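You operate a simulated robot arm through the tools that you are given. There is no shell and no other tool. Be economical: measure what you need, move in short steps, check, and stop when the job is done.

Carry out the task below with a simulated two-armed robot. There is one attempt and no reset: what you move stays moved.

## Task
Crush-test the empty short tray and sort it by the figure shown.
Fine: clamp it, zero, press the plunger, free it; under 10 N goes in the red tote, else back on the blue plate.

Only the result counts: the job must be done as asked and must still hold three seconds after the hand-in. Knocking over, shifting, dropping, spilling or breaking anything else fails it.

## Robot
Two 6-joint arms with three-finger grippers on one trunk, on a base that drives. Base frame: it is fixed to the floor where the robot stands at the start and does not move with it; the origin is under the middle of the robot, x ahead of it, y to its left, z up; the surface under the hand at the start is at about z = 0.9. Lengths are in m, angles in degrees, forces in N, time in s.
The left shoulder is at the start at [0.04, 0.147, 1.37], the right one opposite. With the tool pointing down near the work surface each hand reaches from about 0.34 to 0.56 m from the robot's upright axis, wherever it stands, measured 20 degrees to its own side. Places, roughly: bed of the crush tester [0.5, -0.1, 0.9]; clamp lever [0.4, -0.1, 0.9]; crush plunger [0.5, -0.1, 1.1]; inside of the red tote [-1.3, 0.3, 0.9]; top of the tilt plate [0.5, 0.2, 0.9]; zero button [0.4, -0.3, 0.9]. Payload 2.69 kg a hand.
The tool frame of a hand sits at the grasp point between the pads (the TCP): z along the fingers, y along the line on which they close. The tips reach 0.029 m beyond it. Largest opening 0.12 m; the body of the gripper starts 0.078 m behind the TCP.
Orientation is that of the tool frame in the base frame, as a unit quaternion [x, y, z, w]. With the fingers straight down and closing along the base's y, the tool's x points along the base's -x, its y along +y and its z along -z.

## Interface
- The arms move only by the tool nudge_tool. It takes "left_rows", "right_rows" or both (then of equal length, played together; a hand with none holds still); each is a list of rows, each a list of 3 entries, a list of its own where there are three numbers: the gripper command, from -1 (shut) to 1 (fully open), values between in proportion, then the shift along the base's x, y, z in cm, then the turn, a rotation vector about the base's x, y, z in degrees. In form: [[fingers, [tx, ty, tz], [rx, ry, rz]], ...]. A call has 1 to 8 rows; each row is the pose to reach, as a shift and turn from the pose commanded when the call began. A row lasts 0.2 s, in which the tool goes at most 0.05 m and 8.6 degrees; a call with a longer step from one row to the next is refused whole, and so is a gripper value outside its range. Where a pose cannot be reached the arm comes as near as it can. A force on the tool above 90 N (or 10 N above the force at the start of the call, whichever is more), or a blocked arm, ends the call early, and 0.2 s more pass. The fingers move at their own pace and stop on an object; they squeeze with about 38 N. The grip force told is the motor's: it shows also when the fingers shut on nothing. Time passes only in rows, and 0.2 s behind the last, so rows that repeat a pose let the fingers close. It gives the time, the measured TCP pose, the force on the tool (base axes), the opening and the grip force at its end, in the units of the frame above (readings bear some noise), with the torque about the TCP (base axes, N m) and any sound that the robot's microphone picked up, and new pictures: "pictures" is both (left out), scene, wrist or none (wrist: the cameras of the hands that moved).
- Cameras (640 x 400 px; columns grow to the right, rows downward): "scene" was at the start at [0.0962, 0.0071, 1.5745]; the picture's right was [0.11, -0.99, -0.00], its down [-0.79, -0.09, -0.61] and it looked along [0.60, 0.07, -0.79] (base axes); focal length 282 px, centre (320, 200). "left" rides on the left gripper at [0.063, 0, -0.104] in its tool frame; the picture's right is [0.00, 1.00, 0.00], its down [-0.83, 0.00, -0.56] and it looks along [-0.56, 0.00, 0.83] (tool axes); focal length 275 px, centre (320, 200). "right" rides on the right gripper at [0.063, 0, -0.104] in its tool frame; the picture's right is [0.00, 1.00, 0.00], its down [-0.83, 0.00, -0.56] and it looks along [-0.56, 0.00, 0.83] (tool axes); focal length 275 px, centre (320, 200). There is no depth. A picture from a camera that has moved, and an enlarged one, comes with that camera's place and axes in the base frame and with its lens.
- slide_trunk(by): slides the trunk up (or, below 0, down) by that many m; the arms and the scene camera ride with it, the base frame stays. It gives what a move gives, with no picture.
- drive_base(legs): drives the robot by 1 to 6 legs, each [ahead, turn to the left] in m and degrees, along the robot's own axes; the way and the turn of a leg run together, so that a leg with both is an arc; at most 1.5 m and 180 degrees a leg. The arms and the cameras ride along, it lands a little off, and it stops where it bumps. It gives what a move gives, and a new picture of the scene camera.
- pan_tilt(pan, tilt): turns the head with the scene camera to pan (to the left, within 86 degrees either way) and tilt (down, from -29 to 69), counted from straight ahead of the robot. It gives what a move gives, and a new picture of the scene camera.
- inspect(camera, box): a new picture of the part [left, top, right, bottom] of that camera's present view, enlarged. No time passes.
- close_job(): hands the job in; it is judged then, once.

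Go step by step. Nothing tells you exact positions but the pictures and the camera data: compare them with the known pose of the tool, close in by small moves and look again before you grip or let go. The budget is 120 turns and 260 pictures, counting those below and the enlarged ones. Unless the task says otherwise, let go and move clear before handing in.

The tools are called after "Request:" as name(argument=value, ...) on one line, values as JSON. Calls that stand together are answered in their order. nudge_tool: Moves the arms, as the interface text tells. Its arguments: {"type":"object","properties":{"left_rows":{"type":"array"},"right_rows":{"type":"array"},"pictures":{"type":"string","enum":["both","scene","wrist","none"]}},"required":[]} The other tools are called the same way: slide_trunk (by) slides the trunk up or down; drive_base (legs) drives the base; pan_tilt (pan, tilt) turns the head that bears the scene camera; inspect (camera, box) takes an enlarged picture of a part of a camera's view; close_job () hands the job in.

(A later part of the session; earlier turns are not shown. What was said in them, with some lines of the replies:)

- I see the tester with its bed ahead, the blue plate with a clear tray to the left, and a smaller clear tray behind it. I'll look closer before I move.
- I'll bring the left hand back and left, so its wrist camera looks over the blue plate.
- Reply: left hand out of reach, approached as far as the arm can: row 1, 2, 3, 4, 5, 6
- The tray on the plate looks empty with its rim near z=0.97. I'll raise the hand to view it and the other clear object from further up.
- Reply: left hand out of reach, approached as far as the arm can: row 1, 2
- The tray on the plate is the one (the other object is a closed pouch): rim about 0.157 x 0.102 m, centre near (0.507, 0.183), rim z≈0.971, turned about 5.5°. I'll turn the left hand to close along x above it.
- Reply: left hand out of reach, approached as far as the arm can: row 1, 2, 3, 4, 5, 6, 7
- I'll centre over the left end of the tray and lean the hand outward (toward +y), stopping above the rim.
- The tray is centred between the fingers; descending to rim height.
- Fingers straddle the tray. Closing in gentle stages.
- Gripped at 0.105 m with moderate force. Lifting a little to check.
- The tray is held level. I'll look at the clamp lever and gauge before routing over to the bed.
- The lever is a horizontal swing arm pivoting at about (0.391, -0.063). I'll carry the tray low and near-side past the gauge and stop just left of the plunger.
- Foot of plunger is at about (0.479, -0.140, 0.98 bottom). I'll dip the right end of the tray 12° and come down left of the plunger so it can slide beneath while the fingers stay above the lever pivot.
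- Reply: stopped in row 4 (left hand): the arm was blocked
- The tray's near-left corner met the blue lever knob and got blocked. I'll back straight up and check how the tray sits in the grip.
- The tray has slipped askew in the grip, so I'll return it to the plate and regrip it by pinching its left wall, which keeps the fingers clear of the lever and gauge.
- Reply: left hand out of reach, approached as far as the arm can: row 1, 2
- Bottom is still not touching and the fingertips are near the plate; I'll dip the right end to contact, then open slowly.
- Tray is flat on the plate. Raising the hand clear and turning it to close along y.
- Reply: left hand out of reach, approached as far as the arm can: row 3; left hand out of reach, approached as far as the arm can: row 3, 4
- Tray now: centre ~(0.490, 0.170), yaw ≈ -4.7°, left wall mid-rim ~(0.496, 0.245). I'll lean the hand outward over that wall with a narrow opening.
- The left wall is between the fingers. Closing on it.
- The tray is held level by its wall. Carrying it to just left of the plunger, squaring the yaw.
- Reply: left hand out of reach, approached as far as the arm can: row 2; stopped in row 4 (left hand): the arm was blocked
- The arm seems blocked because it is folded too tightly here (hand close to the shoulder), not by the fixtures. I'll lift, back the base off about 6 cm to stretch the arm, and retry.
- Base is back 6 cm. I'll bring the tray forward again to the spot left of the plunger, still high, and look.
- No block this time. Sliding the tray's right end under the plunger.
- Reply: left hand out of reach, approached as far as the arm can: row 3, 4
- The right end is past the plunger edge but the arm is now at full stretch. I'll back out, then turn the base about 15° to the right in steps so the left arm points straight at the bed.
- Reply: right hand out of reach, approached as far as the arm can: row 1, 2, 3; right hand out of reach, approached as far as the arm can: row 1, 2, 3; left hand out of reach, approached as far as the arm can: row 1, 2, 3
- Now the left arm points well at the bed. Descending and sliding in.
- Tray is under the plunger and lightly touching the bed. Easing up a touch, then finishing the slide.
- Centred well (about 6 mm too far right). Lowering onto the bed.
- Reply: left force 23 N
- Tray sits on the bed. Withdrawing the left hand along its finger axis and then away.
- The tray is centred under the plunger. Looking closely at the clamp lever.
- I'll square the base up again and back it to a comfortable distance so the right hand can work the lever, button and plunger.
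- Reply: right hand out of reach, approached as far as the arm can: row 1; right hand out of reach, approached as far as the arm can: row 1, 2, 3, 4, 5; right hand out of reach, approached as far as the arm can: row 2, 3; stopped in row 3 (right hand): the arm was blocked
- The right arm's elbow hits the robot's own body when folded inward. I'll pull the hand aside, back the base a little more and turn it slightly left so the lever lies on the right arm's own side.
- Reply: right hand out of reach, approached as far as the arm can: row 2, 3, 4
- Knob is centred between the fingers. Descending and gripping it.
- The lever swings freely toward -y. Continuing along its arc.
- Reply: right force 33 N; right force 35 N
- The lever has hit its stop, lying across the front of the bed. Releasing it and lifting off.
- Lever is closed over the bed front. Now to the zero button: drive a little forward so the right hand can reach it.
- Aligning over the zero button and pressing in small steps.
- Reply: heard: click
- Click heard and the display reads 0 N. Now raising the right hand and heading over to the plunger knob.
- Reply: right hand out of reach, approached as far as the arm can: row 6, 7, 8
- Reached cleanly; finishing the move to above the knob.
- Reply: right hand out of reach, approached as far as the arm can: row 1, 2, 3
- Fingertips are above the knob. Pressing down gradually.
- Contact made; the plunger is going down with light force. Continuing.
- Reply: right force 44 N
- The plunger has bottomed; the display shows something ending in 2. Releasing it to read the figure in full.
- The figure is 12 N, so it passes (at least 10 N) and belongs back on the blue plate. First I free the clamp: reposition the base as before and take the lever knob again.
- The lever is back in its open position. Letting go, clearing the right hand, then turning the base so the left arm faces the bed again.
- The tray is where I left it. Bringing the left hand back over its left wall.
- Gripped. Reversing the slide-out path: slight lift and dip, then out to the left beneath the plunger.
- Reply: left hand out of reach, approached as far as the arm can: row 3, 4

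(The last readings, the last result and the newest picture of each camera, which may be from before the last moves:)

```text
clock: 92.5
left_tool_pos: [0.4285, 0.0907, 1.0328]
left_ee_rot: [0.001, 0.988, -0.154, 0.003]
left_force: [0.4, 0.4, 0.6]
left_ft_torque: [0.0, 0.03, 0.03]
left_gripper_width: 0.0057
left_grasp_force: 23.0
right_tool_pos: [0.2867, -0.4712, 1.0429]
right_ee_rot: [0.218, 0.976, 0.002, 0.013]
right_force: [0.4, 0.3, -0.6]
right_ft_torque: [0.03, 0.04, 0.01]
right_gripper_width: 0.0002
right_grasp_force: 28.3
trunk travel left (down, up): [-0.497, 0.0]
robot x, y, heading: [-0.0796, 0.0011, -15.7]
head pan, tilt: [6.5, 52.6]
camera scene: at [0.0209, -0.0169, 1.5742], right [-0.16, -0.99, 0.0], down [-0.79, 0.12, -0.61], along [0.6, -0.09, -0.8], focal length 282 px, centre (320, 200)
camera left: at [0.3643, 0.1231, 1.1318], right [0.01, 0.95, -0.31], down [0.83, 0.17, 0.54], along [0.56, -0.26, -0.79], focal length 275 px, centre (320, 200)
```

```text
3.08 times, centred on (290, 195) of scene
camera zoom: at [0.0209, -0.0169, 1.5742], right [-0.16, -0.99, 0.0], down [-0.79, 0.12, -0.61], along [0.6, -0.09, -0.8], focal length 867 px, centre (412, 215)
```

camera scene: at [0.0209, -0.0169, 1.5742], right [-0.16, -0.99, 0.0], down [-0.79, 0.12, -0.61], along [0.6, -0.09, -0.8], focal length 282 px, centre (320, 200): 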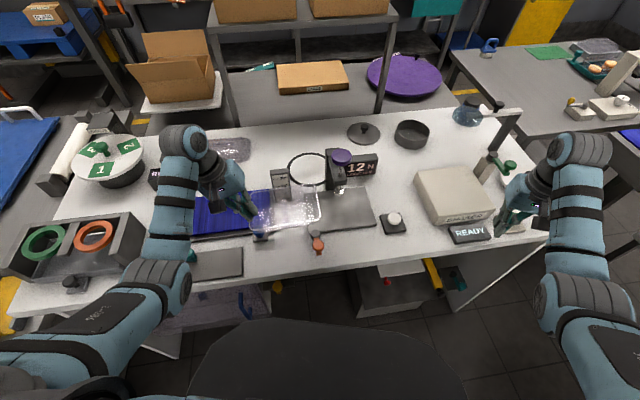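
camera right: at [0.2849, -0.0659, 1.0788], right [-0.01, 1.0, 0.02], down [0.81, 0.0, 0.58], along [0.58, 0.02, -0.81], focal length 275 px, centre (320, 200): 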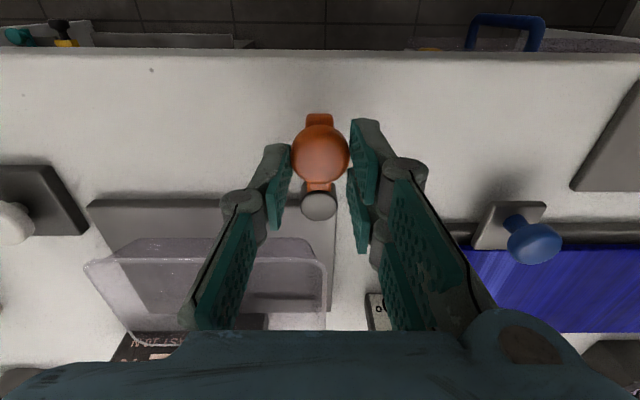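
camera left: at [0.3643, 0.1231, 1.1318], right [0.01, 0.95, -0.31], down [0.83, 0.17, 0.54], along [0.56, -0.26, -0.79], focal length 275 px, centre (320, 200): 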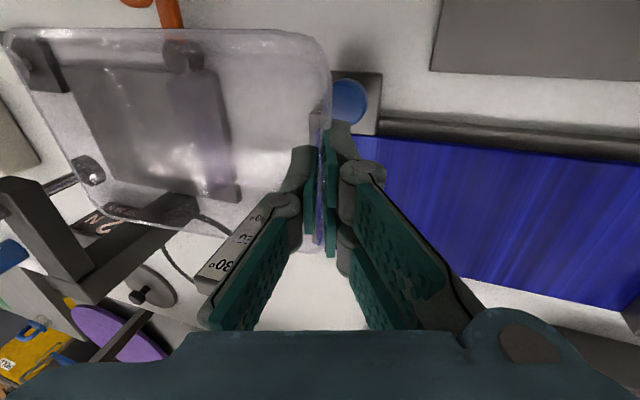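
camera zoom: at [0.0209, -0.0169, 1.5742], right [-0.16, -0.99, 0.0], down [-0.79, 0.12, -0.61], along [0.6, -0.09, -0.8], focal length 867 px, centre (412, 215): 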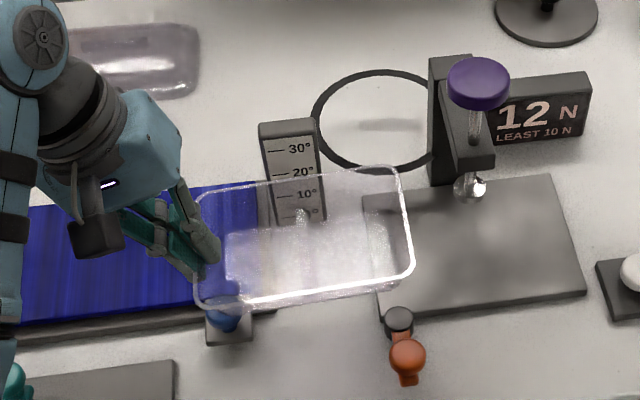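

Request:
nudge_tool(left_rows=[[-1, [1, 3, 0.7], [0, 0, 0]], [-1, [2, 7, 0.7], [0, 0, 0]], [-1, [2.5, 11, 0.7], [0, 0, 0]], [-1, [4, 14, 0.5], [0, 0, 0]], [-1, [6, 16, 0.3], [0, 0, 0]], [-1, [7.3, 16.8, 0], [0, 0, 0]], [-1, [7.3, 16.8, 0], [0, 0, 0]]])

Request:
inspect(camera="scene", box=[140, 130, 310, 270])

```text
clock: 94.1
left_tool_pos: [0.5002, 0.2584, 1.0337]
left_ee_rot: [0.002, 0.988, -0.155, 0.005]
left_force: [0.2, -0.1, 0.2]
left_ft_torque: [0.02, 0.0, 0.0]
left_gripper_width: 0.0061
left_grasp_force: 22.8
right_tool_pos: [0.285, -0.4722, 1.0452]
right_ee_rot: [0.218, 0.976, 0.001, 0.015]
right_force: [0.2, -0.9, 0.7]
right_ft_torque: [0.01, -0.04, -0.02]
right_gripper_width: 0.0
right_grasp_force: 28.7
trunk travel left (down, up): [-0.497, 0.0]
robot x, y, heading: [-0.0773, -0.0024, -15.5]
head pan, tilt: [6.5, 52.6]
camera scene: at [0.0172, -0.0169, 1.5745], right [-0.16, -0.99, 0.0], down [-0.78, 0.12, -0.61], along [0.6, -0.09, -0.79], focal length 282 px, centre (320, 200)
camera left: at [0.435, 0.2908, 1.1324], right [0.01, 0.95, -0.31], down [0.83, 0.17, 0.54], along [0.56, -0.26, -0.79], focal length 275 px, centre (320, 200)
```

scene: 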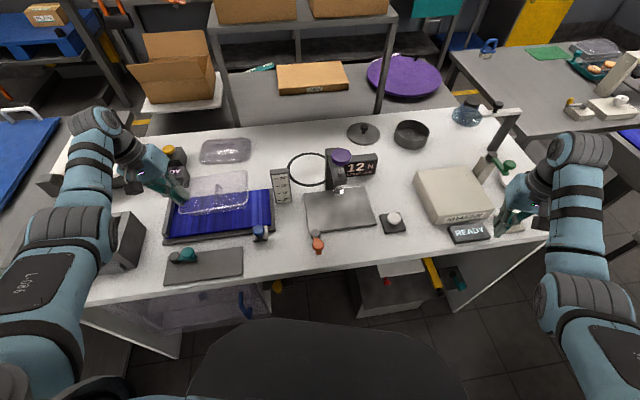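
left: 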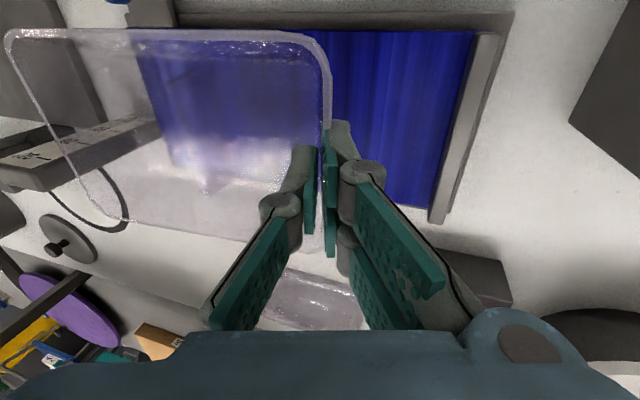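

```text
2.86 times, centred on (225, 200) of scene
camera zoom: at [0.0172, -0.0169, 1.5745], right [-0.16, -0.99, 0.0], down [-0.78, 0.12, -0.61], along [0.6, -0.09, -0.79], focal length 806 px, centre (591, 200)
```

zoom: 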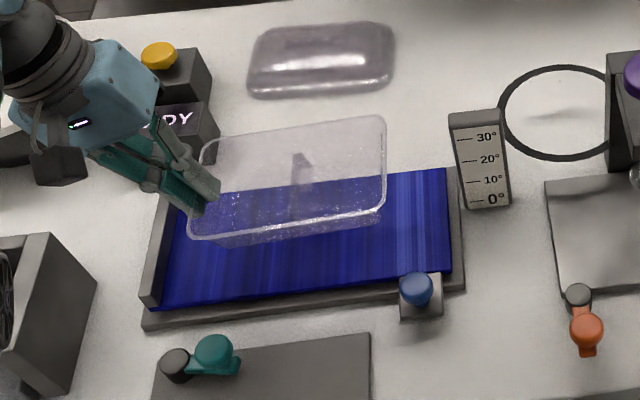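

Over the plate. Lowering.

Request:
nudge_tool(left_rows=[[-1, [0, 0, -2], [0, 0, 0]], [-1, [0, 0, -4], [0, 0, 0]], [-1, [0, 0, -5], [0, 0, 0]], [-1, [0, 0, -5.5], [0, 0, 0]]])

Request:
inspect(camera="scene", box=[140, 130, 310, 270])

```text
clock: 95.1
left_tool_pos: [0.4999, 0.2597, 0.9782]
left_ee_rot: [0.001, 0.988, -0.154, 0.004]
left_force: [0.0, -0.4, -0.9]
left_ft_torque: [0.02, 0.02, -0.02]
left_gripper_width: 0.0059
left_grasp_force: 23.2
right_tool_pos: [0.2866, -0.4721, 1.0442]
right_ee_rot: [0.218, 0.976, 0.002, 0.015]
right_force: [0.9, -0.7, -0.1]
right_ft_torque: [-0.01, 0.04, 0.03]
right_gripper_width: 0.0
right_grasp_force: 28.1
trunk travel left (down, up): [-0.497, 0.0]
robot x, y, heading: [-0.0766, 0.0016, -15.4]
head pan, tilt: [6.5, 52.6]
camera scene: at [0.0177, -0.0168, 1.5745], right [-0.16, -0.99, 0.0], down [-0.78, 0.12, -0.61], along [0.6, -0.09, -0.79], focal length 282 px, centre (320, 200)
camera left: at [0.4354, 0.2912, 1.0769], right [0.01, 0.95, -0.31], down [0.83, 0.17, 0.54], along [0.56, -0.26, -0.79], focal length 275 px, centre (320, 200)
```

scene: 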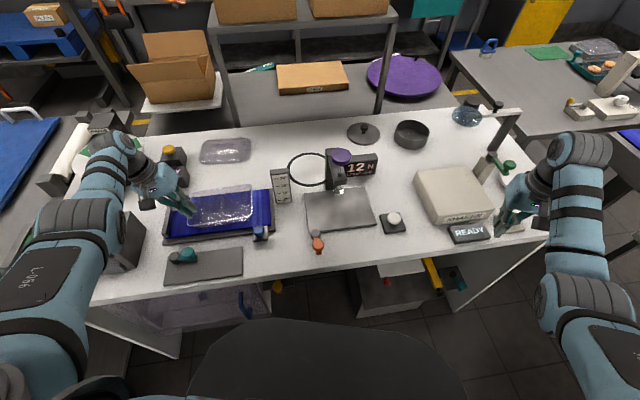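
left: 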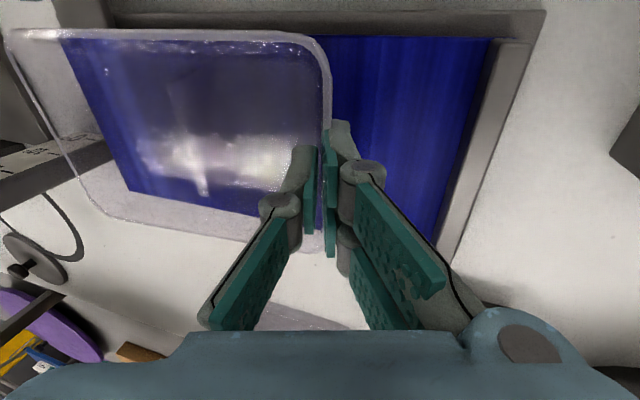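

```text
2.86 times, centred on (225, 200) of scene
camera zoom: at [0.0177, -0.0168, 1.5745], right [-0.16, -0.99, 0.0], down [-0.78, 0.12, -0.61], along [0.6, -0.09, -0.79], focal length 806 px, centre (591, 200)
```

zoom: 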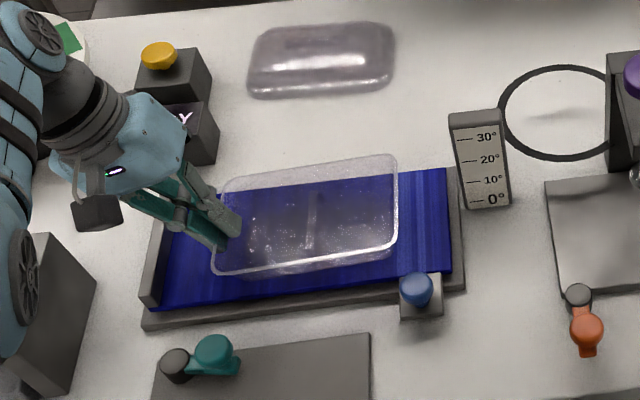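

Request:
nudge_tool(left_rows=[[-1, [-0.2, 0, -0.3], [0, 0, 0]], [-1, [-0.2, 0, -0.6], [0, 0, 0]]], pictures="none")

```text
clock: 95.7
left_tool_pos: [0.4965, 0.2591, 0.9724]
left_ee_rot: [0.001, 0.988, -0.155, 0.005]
left_force: [2.2, 2.5, 3.2]
left_ft_torque: [0.03, 0.11, -0.06]
left_gripper_width: 0.0059
left_grasp_force: 22.9
right_tool_pos: [0.2853, -0.4719, 1.0446]
right_ee_rot: [0.218, 0.976, 0.003, 0.015]
right_force: [-0.1, -0.1, 0.7]
right_ft_torque: [0.02, -0.02, 0.03]
right_gripper_width: 0.0
right_grasp_force: 28.3
trunk travel left (down, up): [-0.497, 0.0]
robot x, y, heading: [-0.0766, -0.0045, -15.4]
head pan, tilt: [6.5, 52.6]
```

Light contact with the plate. Opening slowly, then withdrawing along the finger axis.

Request:
nudge_tool(left_rows=[[-0.85, [0, 0, 0.1], [0, 0, 0]], [-0.65, [0, 0, 0.2], [0, 0, 0]], [-0.4, [0, 0, 0.2], [0, 0, 0]], [-0.35, [0, 0, 0.2], [0, 0, 0]], [-0.35, [0, 0.8, 2.5], [0, 0, 0]], [-0.35, [0, 1.6, 5], [0, 0, 0]], [-0.35, [0, 2.4, 7.5], [0, 0, 0]]])

Request:
inspect(camera="scene", box=[140, 130, 310, 270])

```text
clock: 97.3
left_tool_pos: [0.4975, 0.2838, 1.0498]
left_ee_rot: [0.001, 0.988, -0.155, 0.004]
left_force: [0.4, 0.4, 0.0]
left_ft_torque: [0.0, 0.03, -0.01]
left_gripper_width: 0.0391
left_grasp_force: 0.0
right_tool_pos: [0.2856, -0.472, 1.0445]
right_ee_rot: [0.218, 0.976, 0.002, 0.015]
right_force: [-0.3, -0.4, -0.6]
right_ft_torque: [-0.02, 0.01, 0.02]
right_gripper_width: 0.0
right_grasp_force: 28.1
trunk travel left (down, up): [-0.497, 0.0]
robot x, y, heading: [-0.0779, -0.0004, -15.5]
head pan, tilt: [6.5, 52.6]
camera scene: at [0.0174, -0.0167, 1.5745], right [-0.16, -0.99, 0.0], down [-0.78, 0.12, -0.61], along [0.6, -0.09, -0.79], focal length 282 px, centre (320, 200)
camera left: at [0.433, 0.3151, 1.1475], right [0.01, 0.95, -0.31], down [0.83, 0.17, 0.54], along [0.56, -0.26, -0.79], focal length 275 px, centre (320, 200)
```

scene: 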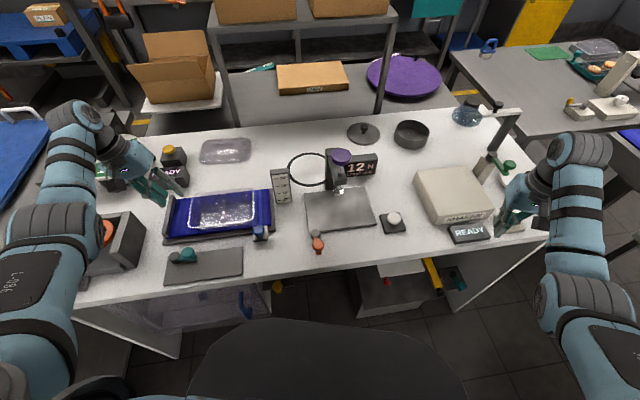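
left: 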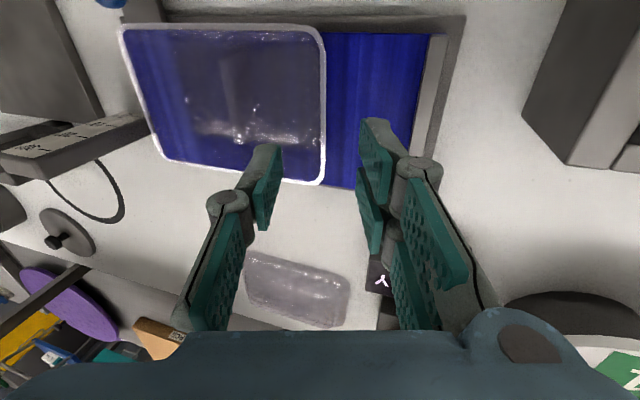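

```text
2.86 times, centred on (225, 200) of scene
camera zoom: at [0.0174, -0.0167, 1.5745], right [-0.16, -0.99, 0.0], down [-0.78, 0.12, -0.61], along [0.6, -0.09, -0.79], focal length 806 px, centre (591, 200)
```

zoom: 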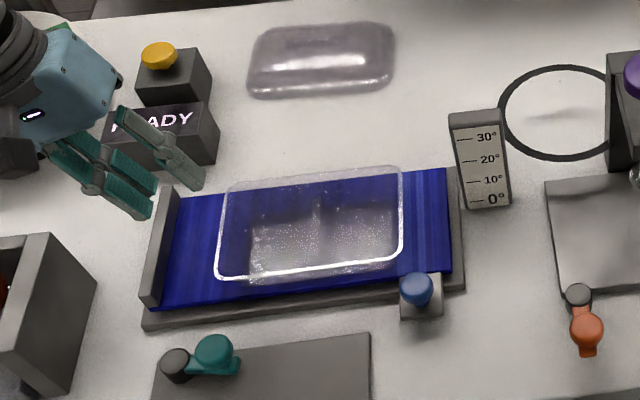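

The tray lies flat on the blue plate, the clamp is open, the display holds 12 N, and both hands are clear. I'm handing in.

Request:
close_job()

```text
The job is handed in.
```

The tray read 12 N on the crush tester, so it passed the 10 N limit. It is back on the blue plate, and the clamp is open again.

On my first try to carry it to the tester, the tray knocked the blue lever knob and slipped in the grip. I set it back on the plate and gripped it again. It also brushed the gauge on the second approach. I saw nothing else moved or damaged.
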